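You operate a simulated robot arm through the tools that you are given. There is no shell and no other tool. Be economical: measure what you need, move in short steps, check, and stop when the job is done.

You are at the controls of a simulated robot arm. One attempt, no reset.

Task
Shut both valves of the strainer block and take both strainers out.
Fine: valves first, then latches; clogged one in the short black tray, the other in the long white tray.

It is judged by the outcome, as a careful person would: the job done as asked, and still so three seconds after it is handed in. It fails if anything else is knocked over, pushed out of place, dropped, spilled or broken.

Robot
A 6-joint arm with a two-finger parallel gripper, fixed in place. Base frame: the origin is at the foot of the arm, x ahead of it, y to its left, z up; the work surface is at about z = 0. Readings come in mm, degrees, newtons and seconds.
With the tool pointing down near the work surface it reaches from about 180 to 460 mm from the base axis. Its first joint turns from -70.0 to 70.0 degrees. Payload 1.9 kg.
The tool frame sits at the grasp point between the pads (the TCP): z along the fingers, y along the line on which they close. The tips reach 23 mm beyond it. The gripper opens to 94 mm. The fingers are 38 mm wide and 10 mm thick; the gripper's body (54 by 96 mm) begins 39 mm behind the TCP.
Orientation is that of the tool frame in the base frame, as a unit quaternion [w, x, y, z]. With the fingers straight down and closing along the base's y, the tool's x points along the base's -x, its y along +y and its z along -z.

Tools
- The arm moves only by the tool nudge_tool. Its argument "rows" is a list of rows, each a list of 7 numbers: the finger opening in cm, from 0 to 9.4, then the shift along the tool's x, y, z in cm, then the turn, a rotation vector about the tool's x, y, z in degrees. In form: [[hand, tx, ty, tz, ax, ay, az], ...]. A call has 1 to 8 rows; each row shifts and turns the commanded pose from where the row before left it, along the tool's axes as they then stand. Rows are played at 5 a second. More than 50 mm and 8.6 degrees between two rows, or a gripper value outside its range, and nothing of the call is played. Where a pose cannot be reached the arm comes as near as it can. A force on the tool above 60 N (or 10 N above the force at the start of the call, whichever is more), or a blocked arm, ends the call early, and 0.2 s more pass. The fingers move at their own pace (about 108 mm/s each) and stop on an object; they squeeze with about 33 N. The grip force told is the motor's: it shows also when the fingers shut on nothing. Time passes only in rows, and 0.2 s behind the last, so rows that do not move let the fingers close. The reply holds the time, the measured pose of the TCP, the force on the tool along the base axes, the opening and the grip force, in the units named above and with some noise, with the torque about the TCP (base axes, N m) and any sound that the robot's microphone picked up.
- Cameras (640 x 400 px; columns grow to the right, rows downward): "scene" is fixed at [81.7, 338.7, 442.7]; the picture's right is [-0.45, -0.89, 0.00], its down [-0.37, 0.19, -0.91] and it looks along [0.81, -0.41, -0.42] (base axes); focal length 214 px, centre (320, 200). "wrist" rides on the gripper at [86, 16, -75] in the tool frame; the picture's right is [-0.18, 0.98, 0.00], its down [-0.58, -0.11, -0.81] and it looks along [-0.79, -0.15, 0.59] (tool axes); focal length 243 px, centre (320, 200). There is no depth. A picture from a camera that has moved, and an enlarged one, comes with that camera's place and axes in the base frame and with its lens.
- grab_frame(camera): a new picture of that camera. It takes no simulated time.
- zoom(camera, box): a new picture of the part [left, top, right, bottom] of that camera's present view, enlarged. It takes no simulated time.
- hand_in(): hands the job in; it is judged then, once.

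Work in short steps. Places have to be worked out from the pictures, the camera data and where the tool is seen: move nearer, look again, correct. Check each grasp and each placing, and mend what went wrong. You have 120 turns and 64 pictures in all, those below and enlarged ones among them. Open the gripper and draw the arm clear of the work before you hand the job in, unless the task says otherwise; then end with one line.

The tools are called after "Request:" by a JSON object that holds its "name" and its "arguments". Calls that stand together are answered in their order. nudge_tool: Moves the arm, as the interface text tells. Its arguments: {"type":"object","properties":{"rows":{"type":"array"}},"required":["rows"]} The other tools are called the same way: grab_frame (camera) takes a picture; zoom (camera, box) takes an enlarged picture of a part of a camera's view; hand_in () hands the job in.

At the start:

```text
time: 0.0
tcp_pos: [241.0, 133.9, 410.5]
orientation: [0.0, 0.0, 1.0, 0.001]
force: [-0.3, 0.0, 0.6]
wrist_torque: [0.0, -0.01, -0.02]
grip_width: 93.6
grasp_force: 0.0
```

scene: 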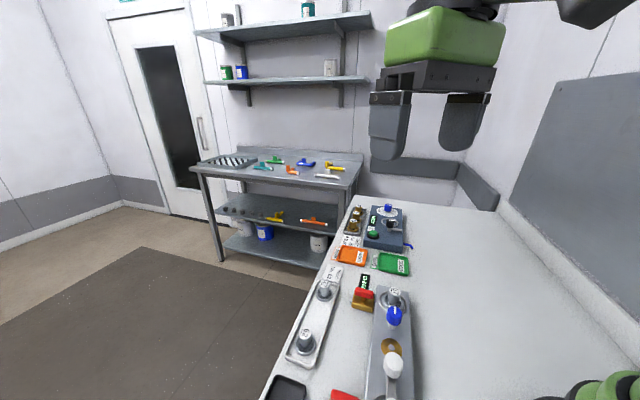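
wrist: 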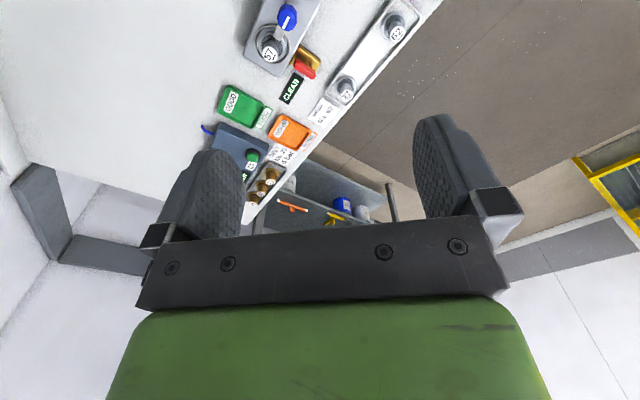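

The scene shows a strainer block near the arm and another unit further off. I zoom in to see what is what.

Request:
{"name": "zoom", "arguments": {"camera": "scene", "box": [260, 260, 480, 400]}}

Request:
{"name": "zoom", "arguments": {"camera": "scene", "box": [310, 190, 430, 280]}}

Request:
{"name": "zoom", "arguments": {"camera": "wrist", "box": [180, 0, 460, 220]}}

```text
2.86 times, centred on (370, 330) of scene
camera zoom: at [81.7, 338.7, 442.7], right [-0.45, -0.89, 0.0], down [-0.37, 0.19, -0.91], along [0.81, -0.41, -0.42], focal length 613 px, centre (177, -171)
```

zoom: 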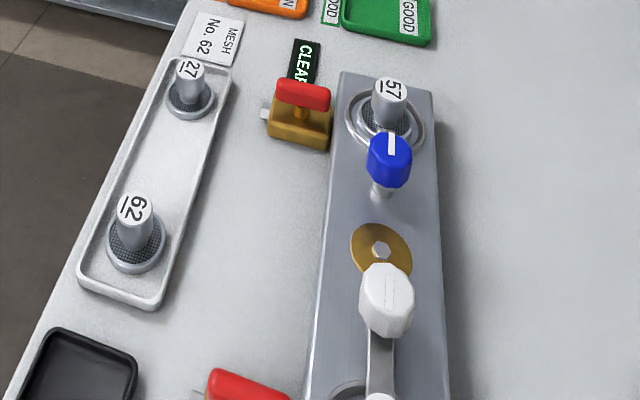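

```text
4.44 times, centred on (370, 235) of scene
camera zoom: at [81.7, 338.7, 442.7], right [-0.45, -0.89, 0.0], down [-0.37, 0.19, -0.91], along [0.81, -0.41, -0.42], focal length 953 px, centre (98, 44)
```

zoom: 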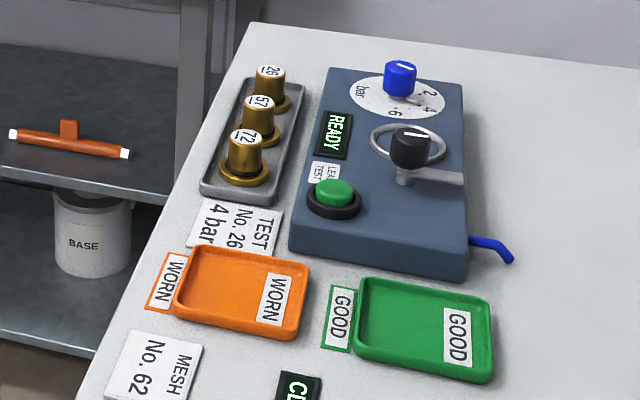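

```text
1.82 times, centred on (320, 110) of wrist
camera zoom: at [155.1, 151.2, 483.8], right [0.18, 0.98, 0.0], down [0.58, -0.11, 0.81], along [0.79, -0.15, -0.59], focal length 441 px, centre (320, 364)
```

zoom: 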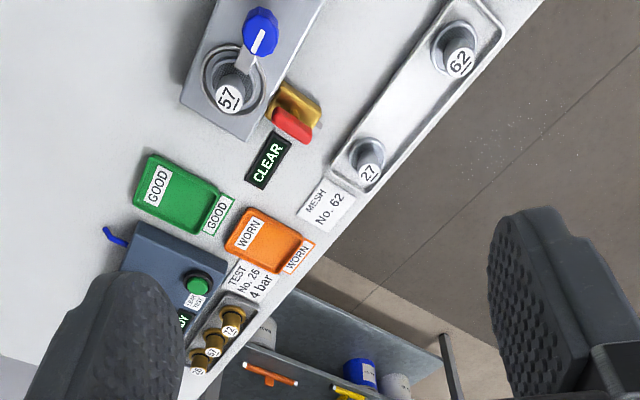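

Strainer block runs diagonally near the arm. I tilt the wrist so its camera looks more steeply down on the near area.

Request:
{"name": "nudge_tool", "arguments": {"rows": [[9.4, 0, 0, 0, 0, 8, 0], [9.4, 0, 0, 0, 0, 8, 0], [9.4, 0, 0, 0, 0, 8, 0], [9.4, 0, 0, 0, 0, 8, 0], [9.4, 0, 0, 0, 0, 0, 0]]}}

Request:
{"name": "grab_frame", "arguments": {"camera": "wrist"}}

```text
time: 1.2
tcp_pos: [223.9, 131.0, 376.4]
orientation: [-0.275, 0.001, 0.961, 0.002]
force: [0.0, 1.1, 0.0]
wrist_torque: [0.02, 0.05, 0.0]
grip_width: 93.9
grasp_force: 0.0
out of reach, approached as far as the arm can: row 3, 4
```

```text
58 pictures are left
camera wrist: at [189.0, 147.2, 485.5], right [0.16, 0.98, -0.09], down [0.92, -0.11, 0.38], along [0.36, -0.14, -0.92], focal length 243 px, centre (320, 200)
```

wrist: 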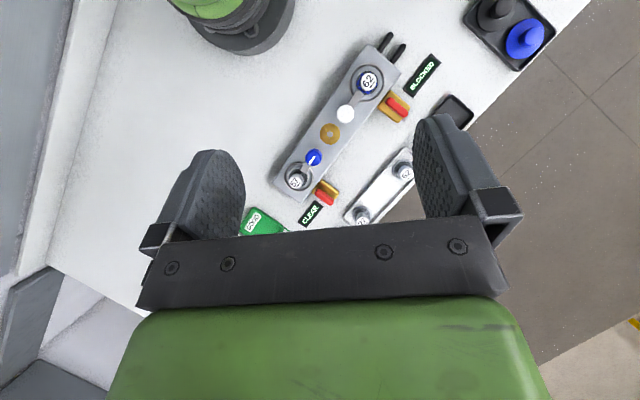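

Request:
{"name": "zoom", "arguments": {"camera": "wrist", "box": [260, 20, 480, 240]}}

Request:
{"name": "zoom", "arguments": {"camera": "wrist", "box": [310, 30, 450, 130]}}

Request:
{"name": "zoom", "arguments": {"camera": "wrist", "box": [260, 110, 400, 240]}}

```text
1.82 times, centred on (370, 130) of wrist
camera zoom: at [189.0, 147.2, 485.5], right [0.16, 0.98, -0.09], down [0.92, -0.11, 0.38], along [0.36, -0.14, -0.92], focal length 441 px, centre (229, 327)
```

zoom: 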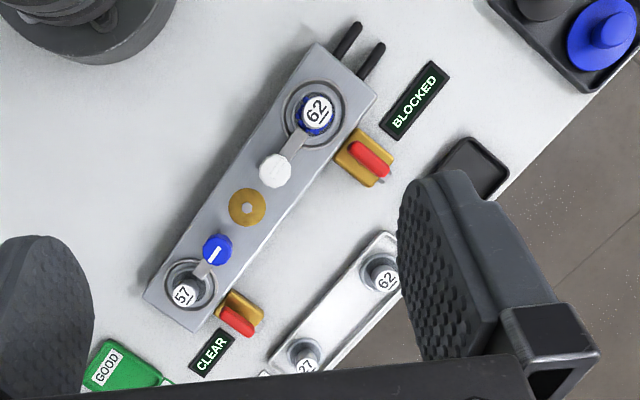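

```text
4.00 times, centred on (380, 80) of wrist
camera zoom: at [189.0, 147.2, 485.5], right [0.16, 0.98, -0.09], down [0.92, -0.11, 0.38], along [0.36, -0.14, -0.92], focal length 970 px, centre (80, 680)
```

zoom: 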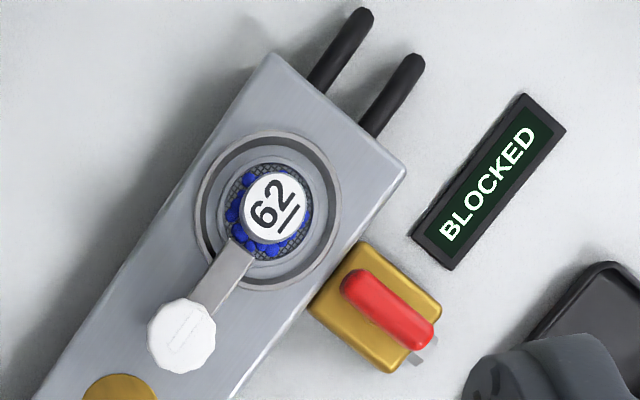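

```text
3.08 times, centred on (330, 175) of wrist
camera zoom: at [189.0, 147.2, 485.5], right [0.16, 0.98, -0.09], down [0.92, -0.11, 0.38], along [0.36, -0.14, -0.92], focal length 746 px, centre (289, 277)
```

zoom: 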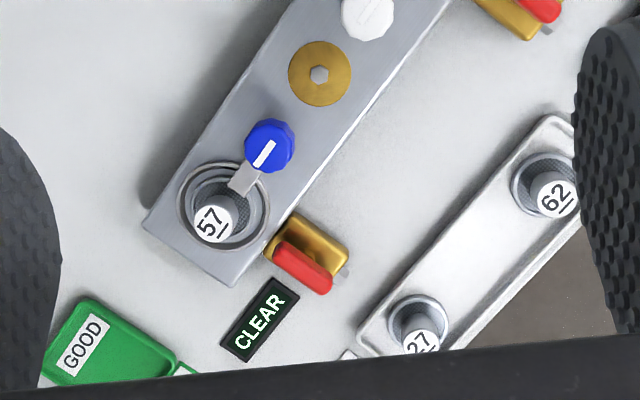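

Block strainer 62 is the clogged one (blue debris, BLOCKED), 57 the clear one. Red valve handles lie along their pipes (open), at about (355,89) and (213,232), z≈45. I set the tool upright again and begin yawing 45°.

Request:
{"name": "nudge_tool", "arguments": {"rows": [[9.4, 0, 0, 0, 0, -8, 0], [9.4, 0, 0, 0, 0, -8, 0], [9.4, 0, 0, 0, 0, -8, 0], [9.4, 0, 0, 0, 0, -8, 0], [9.4, 0, 0, 3, 0, 0, -8], [9.4, 0, 0, 3, 0, 0, -8], [9.4, 0, 0, 3, 0, 0, -8], [9.4, 0, 0, 0, 0, 0, 0]]}}

```text
time: 3.0
tcp_pos: [223.3, 131.3, 286.2]
orientation: [0.0, -0.209, 0.978, 0.002]
force: [-0.9, -0.3, 0.1]
wrist_torque: [-0.02, 0.0, -0.03]
grip_width: 93.9
grasp_force: 0.0
```

Yaw direction is right; finish the 45° yaw and go above valve 2 (CLEAR side).

Request:
{"name": "nudge_tool", "arguments": {"rows": [[9.4, 0, 0, 2, 0, 0, -7], [9.4, 0, 0, 2, 0, 0, -7], [9.4, 0, 0, 2, 0, 0, -7], [9.4, -1.6, -3.08, 0, 0, 0, 0], [9.4, -1.6, -3.08, 0, 0, 0, 0], [9.4, -1.6, -3.08, 0, 0, 0, 0], [9.4, -1.6, -3.08, 0, 0, 0, 0], [9.4, 0, 0, 0, 0, 0, 0]]}}

Request:
{"name": "grab_frame", "arguments": {"camera": "wrist"}}

Request:
{"name": "grab_frame", "arguments": {"camera": "scene"}}

```text
time: 4.8
tcp_pos: [354.9, 89.0, 226.0]
orientation: [0.001, -0.383, 0.924, 0.002]
force: [-0.5, 0.6, -0.4]
wrist_torque: [-0.02, 0.04, 0.0]
grip_width: 93.7
grasp_force: 0.2
```

```text
54 pictures are left
camera wrist: at [282.2, 39.5, 300.4], right [-0.56, 0.83, 0.0], down [0.49, 0.33, 0.81], along [0.67, 0.46, -0.59], focal length 243 px, centre (320, 200)
```

wrist: 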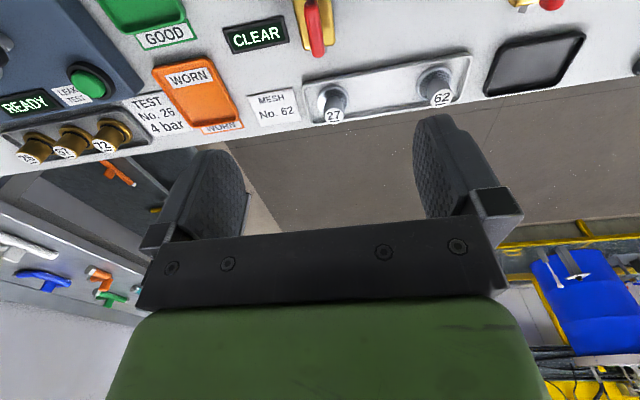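

```text
53 pictures are left
```

scene: 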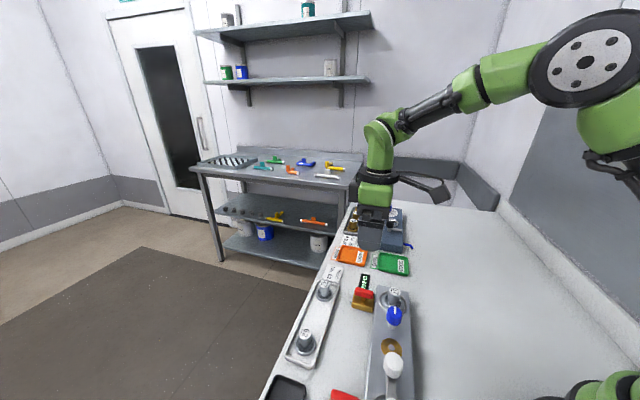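

Descend toward the handle and look between the fingers.

Request:
{"name": "nudge_tool", "arguments": {"rows": [[6, 0, 0, 4, 0, 0, 0], [6, 0, 0, 4, 0, 0, 0], [6, 0, 0, 4, 0, 0, 0], [6, 0, 0, 2, 0, 0, 0], [6, 0, 0, 0, 0, 0, 0]]}}

Request:
{"name": "grab_frame", "arguments": {"camera": "wrist"}}

Request:
{"name": "zoom", "arguments": {"camera": "scene", "box": [330, 230, 450, 330]}}

```text
time: 6.0
tcp_pos: [353.9, 91.5, 85.9]
orientation: [0.0, -0.383, 0.924, 0.001]
force: [-0.1, -0.2, 0.5]
wrist_torque: [0.01, -0.03, -0.01]
grip_width: 60.1
grasp_force: 0.0
```

```text
52 pictures are left
camera wrist: at [282.0, 42.5, 159.9], right [-0.56, 0.83, 0.0], down [0.49, 0.33, 0.81], along [0.67, 0.46, -0.59], focal length 243 px, centre (320, 200)
```

wrist: 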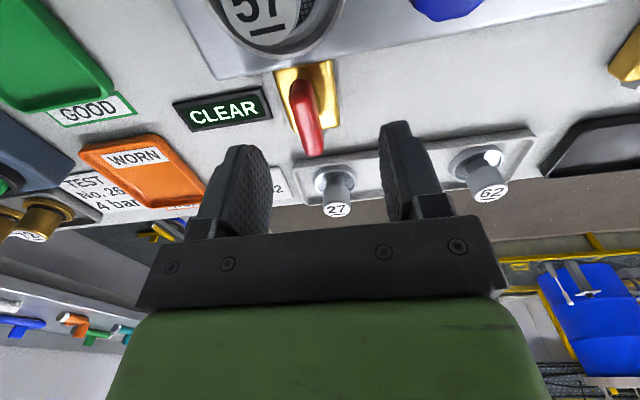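

```text
4.00 times, centred on (390, 280) of scene
camera zoom: at [81.7, 338.7, 442.7], right [-0.45, -0.89, 0.0], down [-0.37, 0.19, -0.91], along [0.81, -0.41, -0.42], focal length 858 px, centre (40, -120)
```

zoom: 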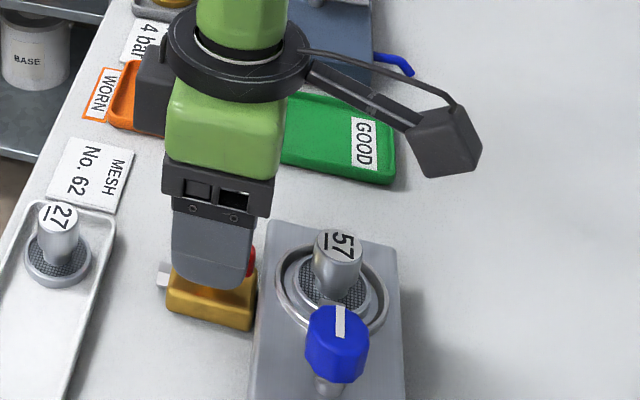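

Handle centre ≈ (353,84), I'm at (354,91.5). Shift over and go down so the tips straddle the handle, then close.

Request:
{"name": "nudge_tool", "arguments": {"rows": [[5, 0.55, -0.5, 0, 0, 0, 0], [5, 0, 0, 1.3, 0, 0, 0], [5, 0, 0, 1.2, 0, 0, 0], [5, 0, 0, 0, 0, 0, 0]]}}

Request:
{"name": "grab_frame", "arguments": {"camera": "wrist"}}

Request:
{"name": "zoom", "arguments": {"camera": "scene", "box": [330, 250, 430, 330]}}

```text
time: 7.0
tcp_pos: [353.3, 81.9, 61.1]
orientation: [0.001, -0.383, 0.924, 0.001]
force: [0.3, -0.6, -0.8]
wrist_torque: [0.02, -0.01, 0.02]
grip_width: 49.8
grasp_force: 0.0
```

```text
50 pictures are left
camera wrist: at [281.4, 33.3, 135.4], right [-0.56, 0.83, 0.0], down [0.49, 0.33, 0.81], along [0.67, 0.46, -0.59], focal length 243 px, centre (320, 200)
```

wrist: 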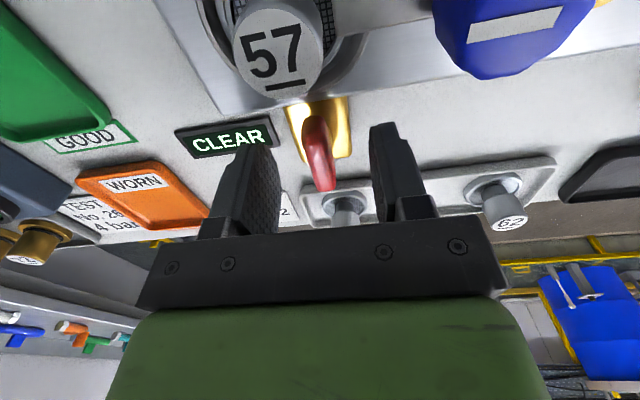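

```text
5.00 times, centred on (380, 290) of scene
camera zoom: at [81.7, 338.7, 442.7], right [-0.45, -0.89, 0.0], down [-0.37, 0.19, -0.91], along [0.81, -0.41, -0.42], focal length 1072 px, centre (20, -250)
```

zoom: 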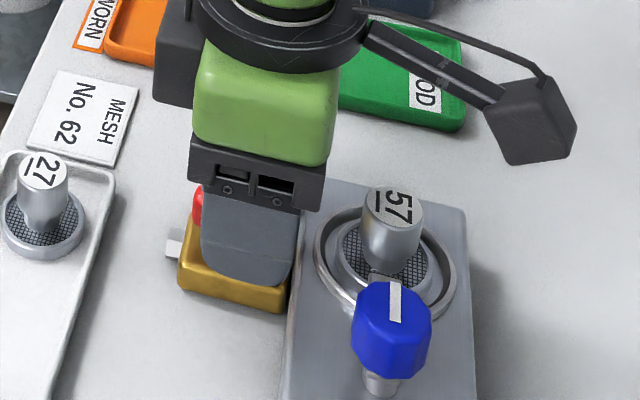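

Aligned within a couple of mm. Nudge slightly outward and close on the handle.

Request:
{"name": "nudge_tool", "arguments": {"rows": [[5, -0.2, 0, 0.3, 0, 0, 0], [0.4, 0, 0, 0, 0, 0, 0], [0.4, 0, 0, 0, 0, 0, 0], [0.4, 0, 0, 0, 0, 0, 0]]}}

```text
time: 8.0
tcp_pos: [356.5, 82.1, 58.9]
orientation: [0.0, -0.384, 0.924, 0.0]
force: [10.7, -9.4, -3.8]
wrist_torque: [-0.55, 0.19, -0.07]
grip_width: 12.8
grasp_force: 45.0
```

Handle gripped (12.8 mm). Try turning ~8° one way and read torque.

Request:
{"name": "nudge_tool", "arguments": {"rows": [[0.4, 0, -0.1, 0, 0, 0, 0], [0.4, 0, 0, 0, 0, 0, -4], [0.4, 0, 0, 0, 0, 0, -4], [0.4, 0, 0, 0, 0, 0, 0]]}}

```text
time: 9.0
tcp_pos: [354.9, 82.5, 59.1]
orientation: [0.0, -0.444, 0.896, 0.002]
force: [-0.7, -9.6, 1.0]
wrist_torque: [0.05, -0.25, -1.96]
grip_width: 16.5
grasp_force: 45.5
```

Torque −2 N·m and the pads spread: that direction is a stop. Turn the other way.

Request:
{"name": "nudge_tool", "arguments": {"rows": [[0.4, 0, 0, 0, 0, 0, 8], [0.4, 0, 0, 0, 0, 0, 8], [0.4, 0, 0, 0, 0, 0, 8], [0.4, 0, 0, 0, 0, 0, 0]]}}

```text
time: 10.0
tcp_pos: [355.9, 84.5, 59.1]
orientation: [-0.001, -0.251, 0.968, 0.002]
force: [-3.8, 32.4, -31.9]
wrist_torque: [0.54, -0.53, 0.09]
grip_width: 12.7
grasp_force: 45.0
```

It turns freely this way. Relieve the side force a little and continue.

Request:
{"name": "nudge_tool", "arguments": {"rows": [[0.4, -0.07, 0.13, 0.05, 0, 0, 0], [0.4, 0, 0, 0, 0, 0, 8], [0.4, 0, 0, 0, 0, 0, 8], [0.4, 0, 0, 0, 0, 0, 0]]}}

```text
time: 11.0
tcp_pos: [355.5, 84.4, 59.8]
orientation: [-0.002, -0.113, 0.994, 0.002]
force: [-31.6, 26.6, -2.2]
wrist_torque: [0.39, -0.06, 0.09]
grip_width: 13.1
grasp_force: 44.8
```

Request:
{"name": "nudge_tool", "arguments": {"rows": [[0.4, 0.11, 0.18, 0, 0, 0, 0], [0.4, 0, 0, 0, 0, 0, 8], [0.4, 0, 0, 0, 0, 0, 8], [0.4, 0, 0, 0, 0, 0, 0]]}}

```text
time: 12.0
tcp_pos: [355.8, 87.0, 59.4]
orientation: [0.0, 0.027, 1.0, 0.002]
force: [-4.0, 6.2, -20.5]
wrist_torque: [0.03, 0.89, 0.05]
grip_width: 12.6
grasp_force: 45.1
```

Request:
{"name": "nudge_tool", "arguments": {"rows": [[0.4, 0, 0, 0, 0, 0, 8], [0.4, 0, 0, 0, 0, 0, 8], [0.4, 0, 0, 0, 0, 0, 0]]}}

```text
time: 12.8
tcp_pos: [354.2, 85.4, 59.3]
orientation: [0.001, 0.165, 0.986, 0.003]
force: [6.6, 31.6, -20.0]
wrist_torque: [0.5, 0.54, 0.11]
grip_width: 12.8
grasp_force: 45.6
```

Request:
{"name": "nudge_tool", "arguments": {"rows": [[0.4, 0.02, 0.15, 0, 0, 0, 0], [0.4, 0, 0, 0, 0, 0, 8], [0.4, 0, 0, 0, 0, 0, 8], [0.4, 0, 0, 0, 0, 0, 0]]}}

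```text
time: 13.8
tcp_pos: [356.3, 88.5, 59.6]
orientation: [0.0, 0.301, 0.954, 0.002]
force: [-2.8, 16.2, 5.8]
wrist_torque: [-0.53, -0.79, 0.06]
grip_width: 12.8
grasp_force: 44.8
```

Request:
{"name": "nudge_tool", "arguments": {"rows": [[0.4, 0, 0.05, 0, 0, 0, 6], [0.4, 0, 0, 0, 0, 0, 6], [0.4, 0, 0, 0, 0, 0, 0]]}}

```text
time: 14.6
tcp_pos: [357.0, 89.1, 59.3]
orientation: [0.001, 0.398, 0.917, 0.001]
force: [-2.4, 9.6, 19.6]
wrist_torque: [0.12, 0.54, 1.77]
grip_width: 12.9
grasp_force: 45.1
```

Torque rises at −47°: the 90° stop. Release slightly and lift, then check.

Request:
{"name": "nudge_tool", "arguments": {"rows": [[0.4, 0, 0, 0, 0, 0, -1.5], [2.6, 0, 0, 0, 0, 0, 0], [2.6, 0, 0, -3, 0, 0, 0], [2.6, 0, 0, -4, 0, 0, 0], [2.6, 0, 0, -4, 0, 0, 0], [2.6, 0, 0, 0, 0, 0, 0]]}}

Request:
{"name": "zoom", "arguments": {"camera": "scene", "box": [330, 250, 430, 330]}}

Request:
{"name": "grab_frame", "arguments": {"camera": "wrist"}}

```text
time: 16.0
tcp_pos: [356.0, 88.1, 168.2]
orientation: [0.0, 0.387, 0.922, 0.002]
force: [-0.6, -0.4, 0.5]
wrist_torque: [-0.02, 0.0, 0.0]
grip_width: 25.8
grasp_force: 0.0
```

```text
5.00 times, centred on (380, 290) of scene
camera zoom: at [81.7, 338.7, 442.7], right [-0.45, -0.89, 0.0], down [-0.37, 0.19, -0.91], along [0.81, -0.41, -0.42], focal length 1072 px, centre (20, -250)
```

zoom: 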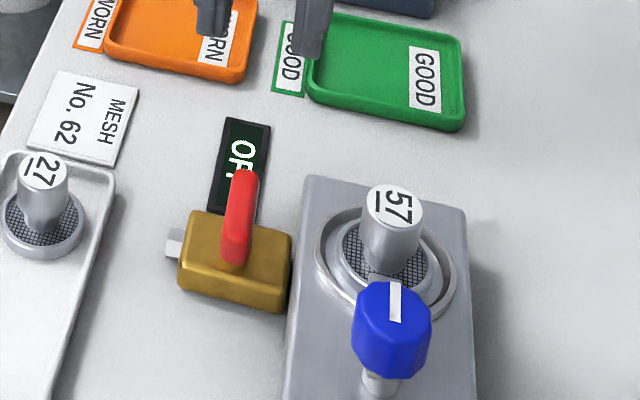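

```text
47 pictures are left
camera wrist: at [307.3, 162.3, 243.1], right [0.83, 0.56, 0.0], down [0.33, -0.49, 0.8], along [0.45, -0.67, -0.59], focal length 243 px, centre (320, 200)
```

wrist: 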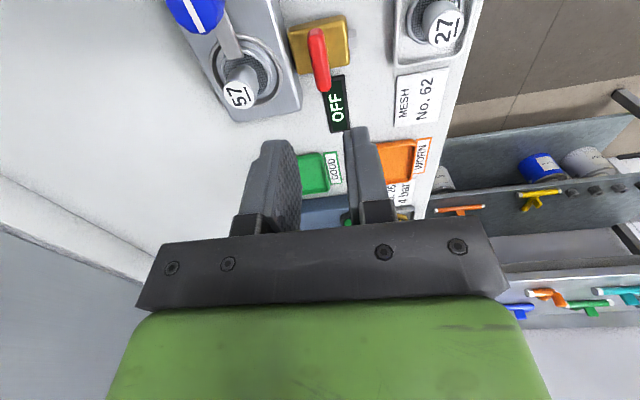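

Display reads OFF; valve 2 shut. Yaw back to +45° and travel along the block to valve 1.

Request:
{"name": "nudge_tool", "arguments": {"rows": [[5, 0, 0, 0, 0, 0, -8], [5, 0, 0, 0, 0, 0, -8], [5, 0, 0, 0, 0, 0, -8], [5, 0, 0, 0, 0, 0, -8], [5, 0, 0, 0, 0, 0, -8], [5, 0, 0, 0, 0, 0, -8], [5, 0, 0, 0, 0, 0, -8], [5, 0, 0, 0, 0, 0, -8]]}}

Request:
{"name": "nudge_tool", "arguments": {"rows": [[5, 0, 0, 0, 0, 0, -8], [5, 0, 0, 0, 0, 0, -8], [5, 0, 0, 0, 0, 0, -8.6], [5, 0, 4, 0, 0, 0, 0], [5, 0, 4, 0, 0, 0, 0], [5, 0, 4, 0, 0, 0, 0], [5, 0, 4, 0, 0, 0, 0], [5, 0, 4, 0, 0, 0, 0]]}}

Request:
{"name": "grab_frame", "arguments": {"camera": "wrist"}}

```text
time: 17.8
tcp_pos: [357.0, 88.0, 168.9]
orientation: [0.001, -0.163, 0.987, 0.001]
force: [0.4, 0.8, -0.6]
wrist_torque: [-0.01, -0.01, 0.03]
grip_width: 50.1
grasp_force: 0.0
```

```text
time: 19.6
tcp_pos: [218.9, 233.8, 168.8]
orientation: [0.0, -0.366, 0.931, 0.001]
force: [0.6, 0.2, -0.4]
wrist_torque: [0.01, 0.02, 0.0]
grip_width: 49.9
grasp_force: 0.1
```

```text
46 pictures are left
camera wrist: at [144.5, 187.1, 242.6], right [-0.54, 0.84, 0.0], down [0.5, 0.31, 0.81], along [0.68, 0.43, -0.59], focal length 243 px, centre (320, 200)
```

wrist: 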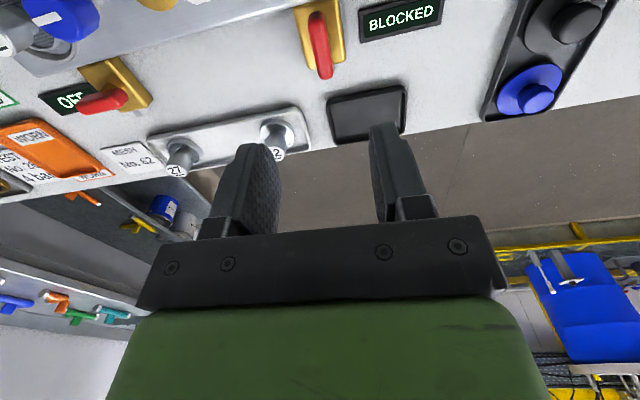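

Valve 1 handle ≈ (211,230). Move over, descend most of the way and check.

Request:
{"name": "nudge_tool", "arguments": {"rows": [[5, 0.82, 0.22, 0, 0, 0, -2], [5, 0, 0, 3, 0, 0, 0], [5, 0, 0, 3, 0, 0, 0], [5, 0, 0, 2.4, 0, 0, 0], [5, 0, 0, 0, 0, 0, 0]]}}

Request:
{"name": "grab_frame", "arguments": {"camera": "wrist"}}

```text
time: 20.8
tcp_pos: [210.4, 227.5, 84.4]
orientation: [0.0, -0.383, 0.924, 0.001]
force: [0.2, 0.3, -0.2]
wrist_torque: [0.0, -0.01, -0.02]
grip_width: 50.1
grasp_force: 0.0
```

```text
45 pictures are left
camera wrist: at [138.4, 178.6, 158.6], right [-0.57, 0.82, 0.0], down [0.49, 0.33, 0.81], along [0.66, 0.46, -0.59], focal length 243 px, centre (320, 200)
```

wrist: 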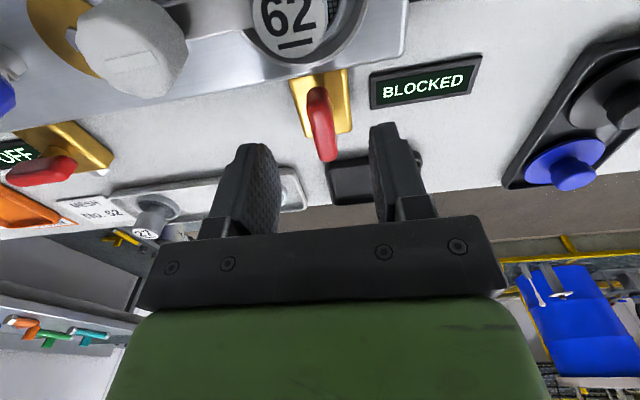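

Shift ~3 mm and descend onto the handle, close.

Request:
{"name": "nudge_tool", "arguments": {"rows": [[5, -0.3, 0.3, 1.2, 0, 0, 0], [5, 0, 0, 1.3, 0, 0, 0], [5, 0, 0, 0, 0, 0, 0], [0.4, 0, 0, 0, 0, 0, 0], [0.4, 0, 0, 0, 0, 0, 0], [0.4, 0, 0, 0, 0, 0, 0]]}}

```text
time: 22.2
tcp_pos: [212.3, 232.6, 60.9]
orientation: [0.001, -0.384, 0.923, 0.001]
force: [22.5, -15.6, -8.5]
wrist_torque: [-0.31, -0.35, -0.04]
grip_width: 15.6
grasp_force: 13.2
```

Request:
{"name": "nudge_tool", "arguments": {"rows": [[0.4, 0, -0.15, 0, 0, 0, 0], [0.4, 0, 0, 0, 0, 0, 0]]}}

Request:
{"name": "nudge_tool", "arguments": {"rows": [[0.4, 0, 0, 0, 0, 0, 4], [0.4, 0, 0, 0, 0, 0, 4], [0.4, 0, 0, 0, 0, 0, 0]]}}

```text
time: 22.8
tcp_pos: [213.3, 231.6, 61.1]
orientation: [0.0, -0.383, 0.924, 0.001]
force: [12.4, -18.8, 9.8]
wrist_torque: [-0.44, -0.26, -0.07]
grip_width: 14.1
grasp_force: 11.4
```

```text
time: 23.6
tcp_pos: [211.9, 231.1, 59.0]
orientation: [0.0, -0.318, 0.948, 0.001]
force: [13.1, -20.3, 8.8]
wrist_torque: [-0.4, -0.36, 0.08]
grip_width: 14.4
grasp_force: 11.9
```

Grip force is lower than before; check visually.

Request:
{"name": "zoom", "arguments": {"camera": "wrist", "box": [220, 60, 420, 240]}}

Request:
{"name": "zoom", "arguments": {"camera": "scene", "box": [300, 330, 420, 400]}}

```text
2.22 times, centred on (320, 150) of wrist
camera zoom: at [134.0, 193.9, 134.4], right [-0.45, 0.9, 0.0], down [0.53, 0.26, 0.81], along [0.72, 0.36, -0.59], focal length 539 px, centre (320, 311)
```

zoom: 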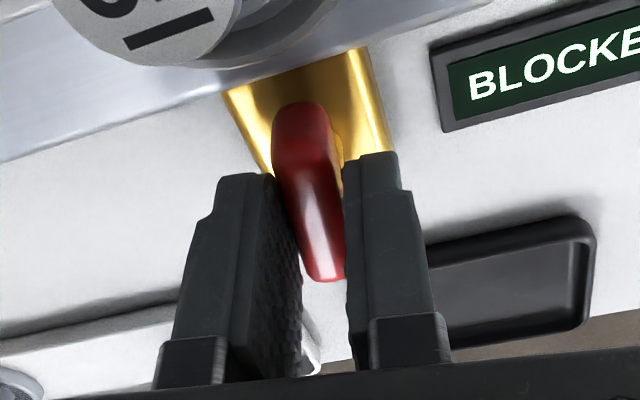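

```text
5.33 times, centred on (360, 365) of scene
camera zoom: at [81.7, 338.7, 442.7], right [-0.45, -0.89, 0.0], down [-0.37, 0.19, -0.91], along [0.81, -0.41, -0.42], focal length 1144 px, centre (107, -680)
```

zoom: 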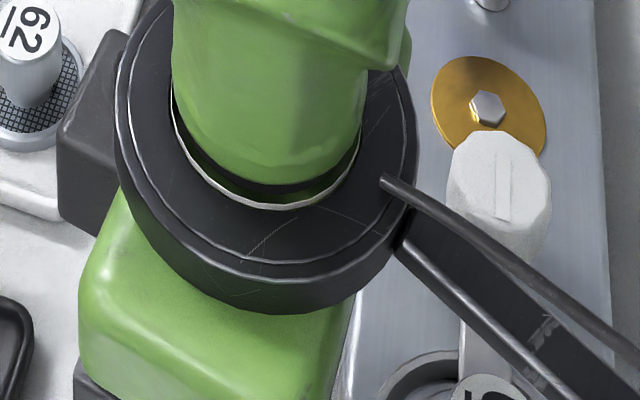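

Handle bears only on the +e finger; shift the tool further that way.

Request:
{"name": "nudge_tool", "arguments": {"rows": [[0.4, 0, -0.2, 0, 0, 0, 0], [0.4, 0, 0, 0, 0, 0, 0], [0.4, 0, 0, 0, 0, 0, 0]]}}

```text
time: 24.4
tcp_pos: [212.3, 231.4, 60.4]
orientation: [0.0, -0.319, 0.948, 0.002]
force: [-24.6, 31.3, 4.1]
wrist_torque: [-0.34, 1.45, -0.02]
grip_width: 12.9
grasp_force: 45.2
```

Good grip now (12.9 mm). Ease back 1 mm and turn.

Request:
{"name": "nudge_tool", "arguments": {"rows": [[0.4, 0, 0.12, 0, 0, 0, 0], [0.4, 0, 0, 0, 0, 0, 8], [0.4, 0, 0, 0, 0, 0, 8], [0.4, 0, 0, 0, 0, 0, 0]]}}

```text
time: 25.4
tcp_pos: [213.3, 230.8, 60.9]
orientation: [-0.001, -0.182, 0.983, 0.002]
force: [-31.7, 14.1, 19.6]
wrist_torque: [0.39, -0.04, -0.07]
grip_width: 12.8
grasp_force: 44.6
```

Request:
{"name": "nudge_tool", "arguments": {"rows": [[0.4, 0.11, 0.12, 0, 0, 0, 0], [0.4, 0, 0, 0, 0, 0, 8], [0.4, 0, 0, 0, 0, 0, 8], [0.4, 0, 0, 0, 0, 0, 0]]}}

```text
time: 26.4
tcp_pos: [212.7, 231.8, 60.4]
orientation: [0.001, -0.044, 0.999, 0.001]
force: [32.4, -43.9, 6.4]
wrist_torque: [-0.77, -1.62, 0.02]
grip_width: 13.0
grasp_force: 45.1
```

Request:
{"name": "nudge_tool", "arguments": {"rows": [[0.4, -0.12, -0.18, 0, 0, 0, 0], [0.4, 0, 0, 0, 0, 0, 8], [0.4, 0, 0, 0, 0, 0, 8], [0.4, 0, 0, 0, 0, 0, 0]]}}

```text
time: 27.4
tcp_pos: [213.5, 231.5, 61.0]
orientation: [0.0, 0.098, 0.995, 0.002]
force: [25.8, -32.0, 5.3]
wrist_torque: [-0.84, -1.19, 0.0]
grip_width: 12.5
grasp_force: 45.0
```

Request:
{"name": "nudge_tool", "arguments": {"rows": [[0.4, -0.14, -0.12, 0, 0, 0, 0], [0.4, 0, 0, 0, 0, 0, 8], [0.4, 0, 0, 0, 0, 0, 8], [0.4, 0, 0, 0, 0, 0, 0]]}}

```text
time: 28.4
tcp_pos: [214.2, 231.3, 59.6]
orientation: [0.0, 0.233, 0.972, 0.003]
force: [-12.2, 5.0, 9.1]
wrist_torque: [-0.49, -0.73, 0.01]
grip_width: 12.8
grasp_force: 44.7
```

Continue to the stop (~18° more).

Request:
{"name": "nudge_tool", "arguments": {"rows": [[0.4, 0, 0, 0, 0, 0, 8], [0.4, 0, 0, 0, 0, 0, 6], [0.4, 0, 0, 0, 0, 0, 5], [0.4, 0, 0, 0, 0, 0, 0]]}}

```text
time: 29.4
tcp_pos: [213.8, 230.0, 60.1]
orientation: [-0.001, 0.389, 0.921, 0.002]
force: [-22.1, 31.3, -11.3]
wrist_torque: [0.49, 0.55, 0.71]
grip_width: 13.1
grasp_force: 45.5
```

Stop felt at about −46°. Release, lift and check.

Request:
{"name": "nudge_tool", "arguments": {"rows": [[0.4, 0, 0, 0, 0, 0, 1], [0.4, 0, 0, 0, 0, 0, -1.2], [2.6, 0, 0, 0, 0, 0, 0], [2.6, 0, 0, -3, 0, 0, 0], [2.6, 0, 0, -4, 0, 0, 0], [2.6, 0, 0, -4, 0, 0, 0], [2.6, 0, 0, 0, 0, 0, 0]]}}

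Request:
{"name": "grab_frame", "arguments": {"camera": "wrist"}}

```text
time: 31.0
tcp_pos: [212.5, 231.1, 169.6]
orientation: [-0.001, 0.388, 0.922, 0.002]
force: [0.6, 0.0, -0.8]
wrist_torque: [0.02, 0.02, 0.0]
grip_width: 25.9
grasp_force: 0.1
```

```text
42 pictures are left
camera wrist: at [163.9, 304.3, 244.0], right [0.83, 0.56, 0.0], down [0.33, -0.49, 0.8], along [0.45, -0.67, -0.59], focal length 243 px, centre (320, 200)
```

wrist: 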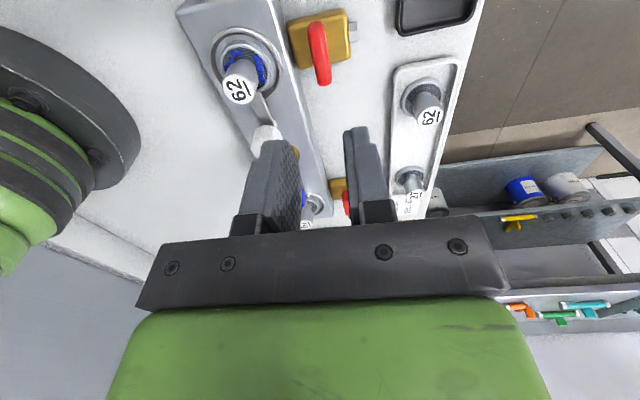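

Valve 1 handle is now crosswise too. Next the white latch knob at about (208,149), top z≈90: yaw to 0 and move over it.

Request:
{"name": "nudge_tool", "arguments": {"rows": [[5, 0, 0, 0, 0, 0, -8], [5, 0, 0, 0, 0, 0, -8], [5, 0, 0, 0, 0, 0, -8], [5, 0, 0, 0, 0, 0, -8], [5, 0, 0, 0, 0, 0, -8], [5, 0.2, -4, 0, 0, 0, -5], [5, 0.23, -4.2, 0, 0, 0, 0], [5, 0, 0, 0, 0, 0, 0]]}}

Request:
{"name": "grab_frame", "arguments": {"camera": "wrist"}}

Request:
{"name": "zoom", "arguments": {"camera": "scene", "box": [260, 240, 480, 400]}}

```text
time: 32.8
tcp_pos: [205.7, 147.5, 171.9]
orientation: [0.0, 0.006, 1.0, 0.001]
force: [-0.2, 0.7, 0.9]
wrist_torque: [0.0, -0.01, -0.01]
grip_width: 49.9
grasp_force: 0.1
```

```text
41 pictures are left
camera wrist: at [119.3, 166.0, 245.6], right [0.2, 0.98, 0.0], down [0.58, -0.12, 0.81], along [0.79, -0.16, -0.59], focal length 243 px, centre (320, 200)
```

wrist: 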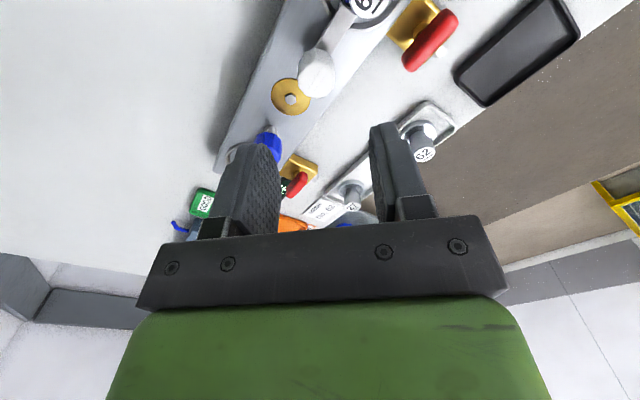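

```text
2.50 times, centred on (370, 320) of scene
camera zoom: at [81.7, 338.7, 442.7], right [-0.45, -0.89, 0.0], down [-0.37, 0.19, -0.91], along [0.81, -0.41, -0.42], focal length 536 px, centre (195, -100)
```

zoom: 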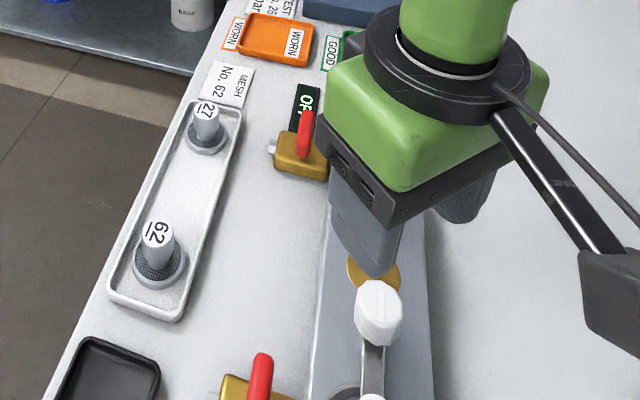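

I'm roughly over the knob. Descend to 105 and look.

Request:
{"name": "nudge_tool", "arguments": {"rows": [[5, 0, 0, 3.5, 0, 0, 0], [5, 0, 0, 3, 0, 0, 0], [5, 0, 0, 0, 0, 0, 0]]}}

Request:
{"name": "grab_frame", "arguments": {"camera": "wrist"}}

Request:
{"name": "zoom", "arguments": {"camera": "scene", "box": [330, 300, 460, 400]}}

```text
time: 33.6
tcp_pos: [204.3, 149.6, 104.8]
orientation: [0.0, 0.006, 1.0, 0.002]
force: [0.0, -0.7, 0.3]
wrist_torque: [0.0, 0.03, -0.02]
grip_width: 50.2
grasp_force: 0.0
```

```text
39 pictures are left
camera wrist: at [118.7, 167.3, 179.9], right [0.2, 0.98, 0.0], down [0.58, -0.12, 0.81], along [0.79, -0.16, -0.59], focal length 243 px, centre (320, 200)
```

wrist: 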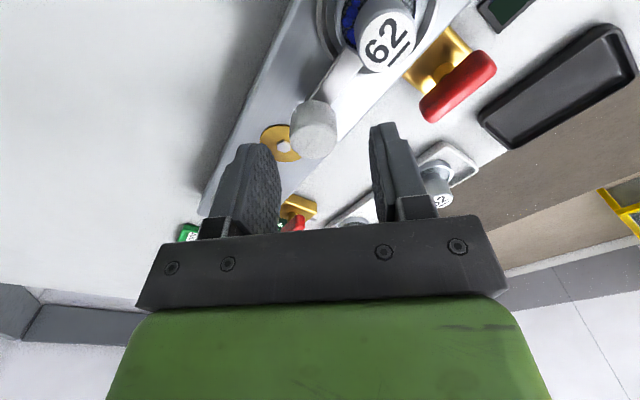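

```text
4.00 times, centred on (395, 350) of scene
camera zoom: at [81.7, 338.7, 442.7], right [-0.45, -0.89, 0.0], down [-0.37, 0.19, -0.91], along [0.81, -0.41, -0.42], focal length 858 px, centre (20, -400)
```

zoom: 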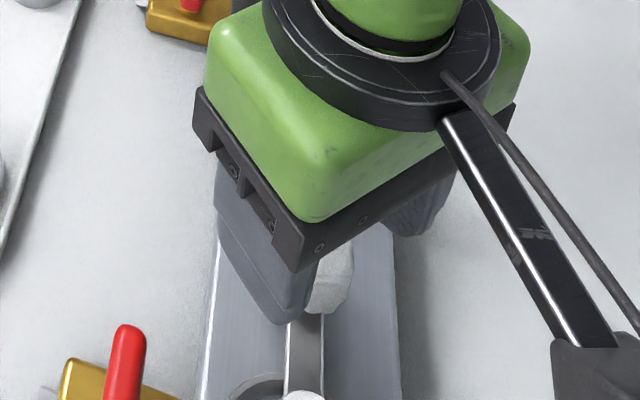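

Request:
{"name": "nudge_tool", "arguments": {"rows": [[5, 0.1, -0.15, 1, 0, 0, 0], [5, 0, 0, 1, 0, 0, 0], [0.4, 0, 0, 0, 0, 0, 0], [0.4, 0, 0, 0, 0, 0, 0], [0.4, 0, 0, 0, 0, 0, 0]]}}

Request:
{"name": "grab_frame", "arguments": {"camera": "wrist"}}

```text
time: 34.6
tcp_pos: [203.6, 145.1, 84.8]
orientation: [-0.003, 0.009, 1.0, 0.0]
force: [11.4, -26.3, 7.0]
wrist_torque: [-0.5, 0.07, 0.24]
grip_width: 26.9
grasp_force: 25.4
stopped in row 5: the force on the tool passed its limit at 60 N (the readings are from after the stop); the commanded pose is now the measured one
```

```text
37 pictures are left
camera wrist: at [117.6, 164.0, 159.6], right [0.2, 0.98, 0.0], down [0.58, -0.12, 0.8], along [0.79, -0.16, -0.6], focal length 243 px, centre (320, 200)
```

wrist: 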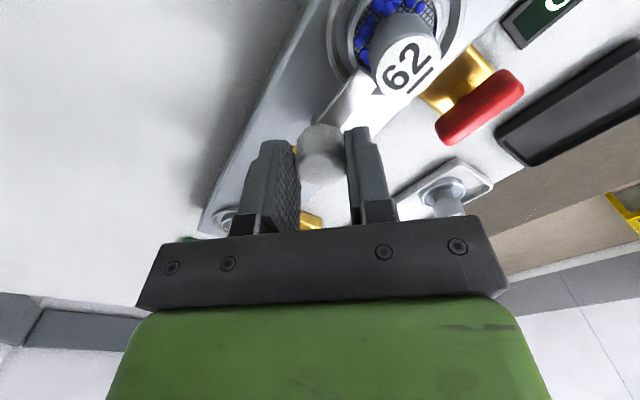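

Knob lies a few mm toward −x and −y of the grasp; open a bit, recentre, close again.

Request:
{"name": "nudge_tool", "arguments": {"rows": [[4, 0, 0, 0, 0, 0, 0], [4, 0.35, -0.1, 0, 0, 0, 0], [2.9, 0, 0, 0, 0, 0, 0], [0.4, 0, 0, 0, 0, 0, 0], [0.4, 0, 0, 0, 0, 0, 0]]}}

```text
time: 35.8
tcp_pos: [199.8, 145.1, 84.3]
orientation: [-0.003, 0.008, 1.0, 0.0]
force: [0.2, -2.9, -0.8]
wrist_torque: [-0.01, -0.25, 0.09]
grip_width: 27.0
grasp_force: 45.3
```

Well centred now. Try turning 8° clockwise and read the torque.

Request:
{"name": "nudge_tool", "arguments": {"rows": [[0.4, 0, 0, 0, 0, 0, 4], [0.4, 0, 0, 0, 0, 0, 4], [0.4, 0, 0, 0, 0, 0, 0]]}}

Request:
{"name": "zoom", "arguments": {"camera": "wrist", "box": [220, 0, 500, 220]}}

```text
time: 36.6
tcp_pos: [200.9, 146.5, 84.5]
orientation: [0.0, 0.077, 0.997, 0.001]
force: [-11.2, 35.5, -7.6]
wrist_torque: [0.39, 0.04, 0.9]
grip_width: 27.5
grasp_force: 45.0
```

```text
1.82 times, centred on (360, 110) of wrist
camera zoom: at [117.7, 176.4, 159.2], right [0.33, 0.94, 0.0], down [0.56, -0.2, 0.8], along [0.76, -0.27, -0.59], focal length 441 px, centre (247, 364)
```

zoom: 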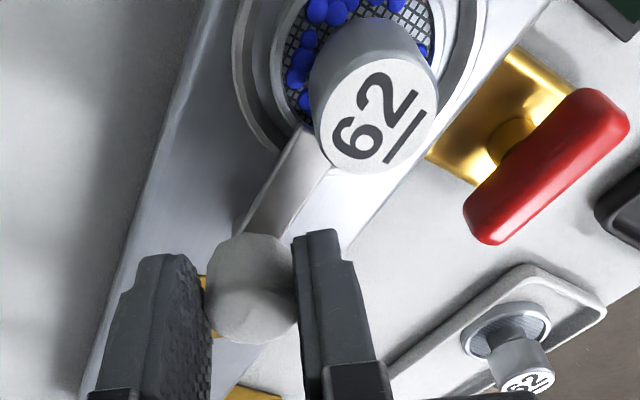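

Torque 0.9 – seems a stop. Try the other way.

Request:
{"name": "nudge_tool", "arguments": {"rows": [[0.4, 0, 0, 0, 0, 0, -8], [0.4, 0, 0, 0, 0, 0, -8], [0.4, 0, 0, 0, 0, 0, -4], [0.4, 0, 0, 0, 0, 0, 0]]}}

Request:
{"name": "zoom", "arguments": {"camera": "wrist", "box": [220, 0, 500, 220]}}

```text
time: 37.6
tcp_pos: [198.6, 142.7, 85.3]
orientation: [-0.005, -0.093, 0.996, -0.002]
force: [0.5, -5.5, 4.9]
wrist_torque: [0.06, -0.5, -0.06]
grip_width: 26.9
grasp_force: 45.1
stopped in row 4: the force on the tool passed its limit at 64 N (the readings are from after the stop); the commanded pose is now the measured one
```

```text
1.82 times, centred on (360, 110) of wrist
camera zoom: at [112.1, 144.5, 159.9], right [0.0, 1.0, -0.01], down [0.6, 0.01, 0.8], along [0.8, 0.0, -0.6], focal length 441 px, centre (247, 364)
```

zoom: 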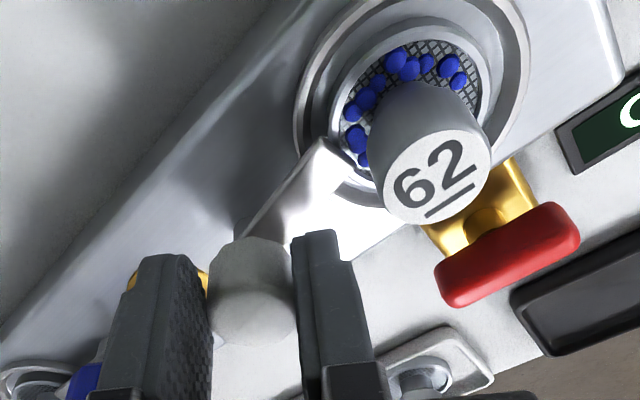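

The lever swung with the knob counter-clockwise. Continue in small steps.

Request:
{"name": "nudge_tool", "arguments": {"rows": [[0.4, 0, 0, 0, 0, 0, -8], [0.4, 0, 0, 0, 0, 0, -8], [0.4, 0, 0, 0, 0, 0, 0]]}}

```text
time: 38.2
tcp_pos: [199.8, 141.3, 84.0]
orientation: [-0.006, -0.18, 0.984, -0.002]
force: [1.8, -5.9, 4.3]
wrist_torque: [-0.06, -0.26, -0.06]
grip_width: 26.7
grasp_force: 44.8
stopped in row 2: the force on the tool passed its limit at 67 N (the readings are from after the stop); the commanded pose is now the measured one
```

Drift pattern suggests the TCP is ~10 mm short of the knob axis (true ≈ (209,145)). Open a little, shift forward, regrip.

Request:
{"name": "nudge_tool", "arguments": {"rows": [[3.8, 0, 0, 0, 0, 0, 0], [3.8, -0.9, 0, 0, 0, 0, 0], [3.8, 0, 0, 0, 0, 0, 0], [0.4, 0, 0, 0, 0, 0, 0], [0.4, 0, 0, 0, 0, 0, 0]]}}

Request:
{"name": "grab_frame", "arguments": {"camera": "wrist"}}

```text
time: 39.4
tcp_pos: [207.1, 144.7, 85.1]
orientation: [-0.006, -0.179, 0.984, -0.002]
force: [5.5, -6.3, 2.8]
wrist_torque: [-0.29, 0.52, -0.03]
grip_width: 27.0
grasp_force: 45.0
```

```text
34 pictures are left
camera wrist: at [122.4, 130.9, 160.2], right [-0.18, 0.98, 0.0], down [0.59, 0.11, 0.8], along [0.79, 0.14, -0.6], focal length 243 px, centre (320, 200)
```

wrist: 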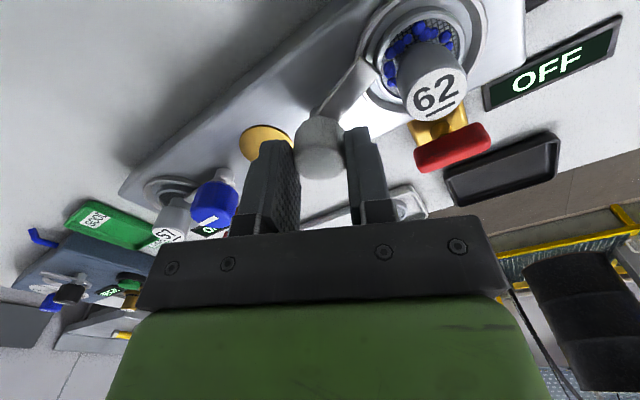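

OFF shows for this valve too. Regripped near the axis; continue turning counter-clockwise.

Request:
{"name": "nudge_tool", "arguments": {"rows": [[0.4, 0, 0, 0, 0, 0, -8], [0.4, 0, 0, 0, 0, 0, -8], [0.4, 0, 0, 0, 0, 0, 0]]}}

```text
time: 40.2
tcp_pos: [207.9, 145.2, 84.4]
orientation: [-0.007, -0.317, 0.948, -0.002]
force: [11.3, -19.1, 9.4]
wrist_torque: [-0.57, 0.03, 0.0]
grip_width: 27.1
grasp_force: 45.0
```

Request:
{"name": "nudge_tool", "arguments": {"rows": [[0.4, 0, -0.1, 0, 0, 0, -8], [0.4, 0, 0, 0, 0, 0, -8], [0.4, 0, 0, 0, 0, 0, 0]]}}

```text
time: 41.0
tcp_pos: [207.7, 144.6, 85.3]
orientation: [-0.007, -0.444, 0.896, 0.001]
force: [-12.8, -4.1, 15.7]
wrist_torque: [0.38, -0.35, -0.01]
grip_width: 26.9
grasp_force: 45.1
```

Request:
{"name": "nudge_tool", "arguments": {"rows": [[0.4, 0, 0, 0, 0, 0, -8], [0.4, 0, 0, 0, 0, 0, -8], [0.4, 0, 0, 0, 0, 0, 0]]}}

Request:
{"name": "zoom", "arguments": {"camera": "scene", "box": [330, 300, 460, 400]}}

```text
time: 41.8
tcp_pos: [209.0, 145.0, 84.3]
orientation: [-0.007, -0.566, 0.824, 0.001]
force: [-4.7, -3.3, 7.0]
wrist_torque: [-0.81, 0.14, 0.01]
grip_width: 26.7
grasp_force: 45.3
```

```text
4.00 times, centred on (395, 350) of scene
camera zoom: at [81.7, 338.7, 442.7], right [-0.45, -0.89, 0.0], down [-0.37, 0.19, -0.91], along [0.81, -0.41, -0.42], focal length 858 px, centre (20, -400)
```

zoom: 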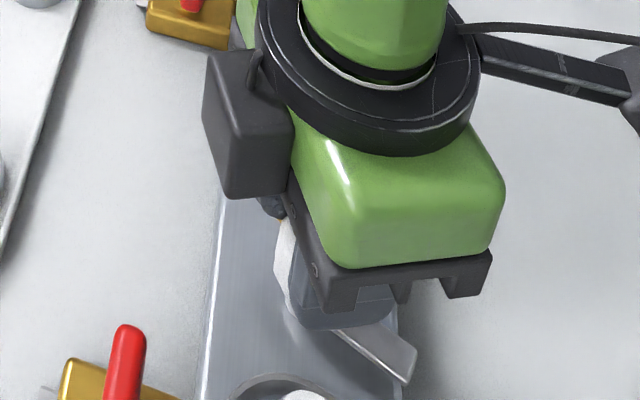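

The lever is swinging clear. Continue to about 90°.

Request:
{"name": "nudge_tool", "arguments": {"rows": [[0.4, 0, 0, 0, 0, 0, -7], [0.4, 0, 0, 0, 0, 0, -7], [0.4, 0, 0, 0, 0, 0, 0], [0.4, 0, 0, 0, 0, 0, -6], [0.4, 0, 0, 0, 0, 0, 0]]}}

```text
time: 43.0
tcp_pos: [209.2, 145.3, 84.4]
orientation: [-0.005, -0.7, 0.715, 0.002]
force: [13.1, -15.4, -9.1]
wrist_torque: [-0.19, -0.57, 0.03]
grip_width: 26.9
grasp_force: 45.2
```

Turned ~95°, lever crosswise and clear. Release, lift, look.

Request:
{"name": "nudge_tool", "arguments": {"rows": [[4.2, 0, 0, 0, 0, 0, 0], [4.2, 0, 0, -2, 0, 0, 0], [4.2, 0, 0, -4, 0, 0, 0], [4.2, 0, 0, -3, 0, 0, 0], [4.2, 0, 0, 0, 0, 0, 0]]}}

Request:
{"name": "grab_frame", "arguments": {"camera": "wrist"}}

Request:
{"name": "zoom", "arguments": {"camera": "scene", "box": [330, 300, 460, 400]}}

```text
time: 44.2
tcp_pos: [210.1, 145.6, 176.1]
orientation: [-0.005, -0.699, 0.715, 0.002]
force: [0.2, 0.0, 0.1]
wrist_torque: [0.01, 0.02, -0.02]
grip_width: 41.8
grasp_force: 0.1
```

```text
32 pictures are left
camera wrist: at [193.4, 61.6, 250.8], right [-0.98, 0.21, 0.01], down [0.13, 0.58, 0.8], along [0.16, 0.79, -0.6], focal length 243 px, centre (320, 200)
```

wrist: 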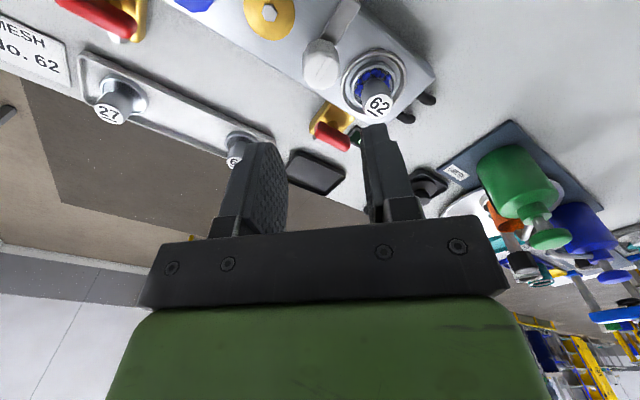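

```text
4.00 times, centred on (395, 350) of scene
camera zoom: at [81.7, 338.7, 442.7], right [-0.45, -0.89, 0.0], down [-0.37, 0.19, -0.91], along [0.81, -0.41, -0.42], focal length 858 px, centre (20, -400)
```

zoom: 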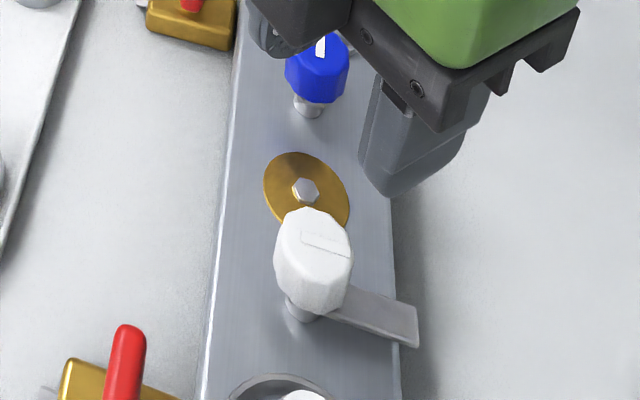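

White latch is open. Yaw back to 0 and go to the blue knob (≈(270,84.5)).

Request:
{"name": "nudge_tool", "arguments": {"rows": [[4.2, 0, 0, 0, 0, 0, 8], [4.2, 0, 0, 0, 0, 0, 8], [4.2, 0, 0, 0, 0, 0, 8], [4.2, 0, 0, 0, 0, 0, 8], [4.2, 0, 0, 0, 0, 0, 8], [4.2, 0, 0, 0, 0, 0, 8], [4.2, 0, 0, 0, 0, 0, 8], [4.2, 0, 0, 0, 0, 0, 8]]}}

Request:
{"name": "nudge_tool", "arguments": {"rows": [[4.2, 0, 0, 0, 0, 0, 8], [4.2, 0, 0, 0, 0, 0, 8], [4.2, 0, 0, 0, 0, 0, 8.5], [4.2, -3, -3, 0, 0, 0, 0], [4.2, -3, -3, 0, 0, 0, 0], [4.2, 0, 0, 0, 0, 0, 0]]}}

Request:
{"name": "grab_frame", "arguments": {"camera": "wrist"}}

```text
time: 46.0
tcp_pos: [209.7, 144.6, 175.3]
orientation: [-0.005, -0.213, 0.977, -0.001]
force: [0.6, 0.0, 0.4]
wrist_torque: [-0.01, 0.02, 0.01]
grip_width: 42.1
grasp_force: 0.0
```

```text
time: 47.4
tcp_pos: [269.6, 85.0, 173.4]
orientation: [-0.006, -0.002, 1.0, -0.002]
force: [0.2, -0.4, 0.4]
wrist_torque: [-0.01, -0.01, -0.03]
grip_width: 42.1
grasp_force: 0.1
```

```text
30 pictures are left
camera wrist: at [184.1, 101.9, 249.1], right [0.18, 0.98, -0.01], down [0.59, -0.1, 0.8], along [0.79, -0.15, -0.6], focal length 243 px, centre (320, 200)
```

wrist: 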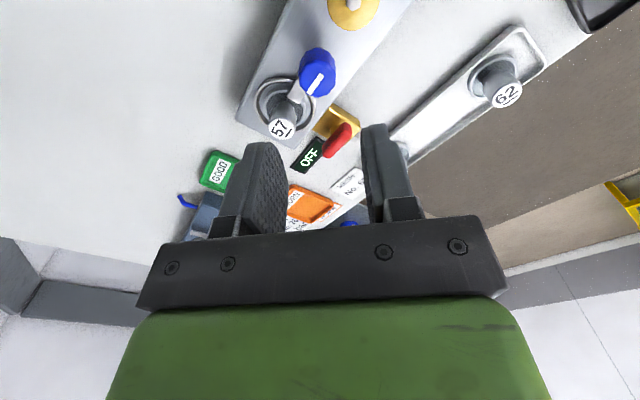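

Same relative view as with the white knob, so blue axis ≈ (272,83.5). Descend and close.

Request:
{"name": "nudge_tool", "arguments": {"rows": [[4.6, -0.25, -0.15, 4, 0, 0, 0], [4.6, 0, 0, 3, 0, 0, 0], [4.6, 0, 0, 1.9, 0, 0, 0], [4.6, 0, 0, 0, 0, 0, 0], [3, 0, 0, 0, 0, 0, 0], [3, 0, 0, 0, 0, 0, 0]]}}

```text
time: 48.8
tcp_pos: [270.3, 83.6, 85.1]
orientation: [-0.007, -0.001, 1.0, -0.003]
force: [1.0, -4.9, -1.8]
wrist_torque: [-0.01, 0.02, 0.01]
grip_width: 31.7
grasp_force: 2.3
```

Request:
{"name": "nudge_tool", "arguments": {"rows": [[3.1, 0, -0.12, 0, 0, 0, 0], [2.6, 0, 0, 0, 0, 0, 0], [0.4, 0, 0, 0, 0, 0, 0], [0.4, 0, 0, 0, 0, 0, 0]]}}

Request:
{"name": "grab_frame", "arguments": {"camera": "wrist"}}

```text
time: 49.8
tcp_pos: [270.4, 81.5, 83.3]
orientation: [-0.006, -0.001, 1.0, -0.003]
force: [4.0, -51.6, 12.3]
wrist_torque: [-0.66, -0.13, -0.06]
grip_width: 26.9
grasp_force: 45.4
```

```text
29 pictures are left
camera wrist: at [185.3, 99.0, 159.5], right [0.18, 0.98, -0.01], down [0.59, -0.1, 0.8], along [0.79, -0.15, -0.6], focal length 243 px, centre (320, 200)
```

wrist: 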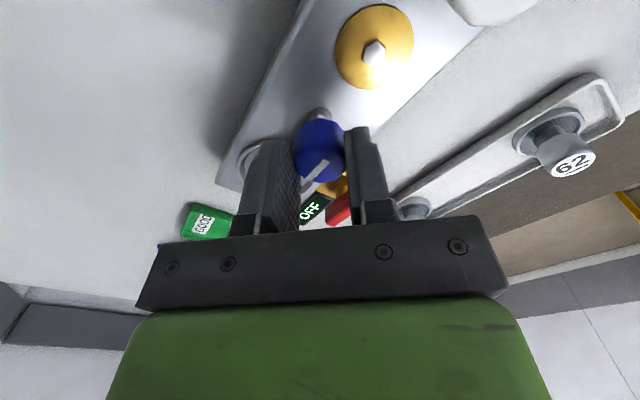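

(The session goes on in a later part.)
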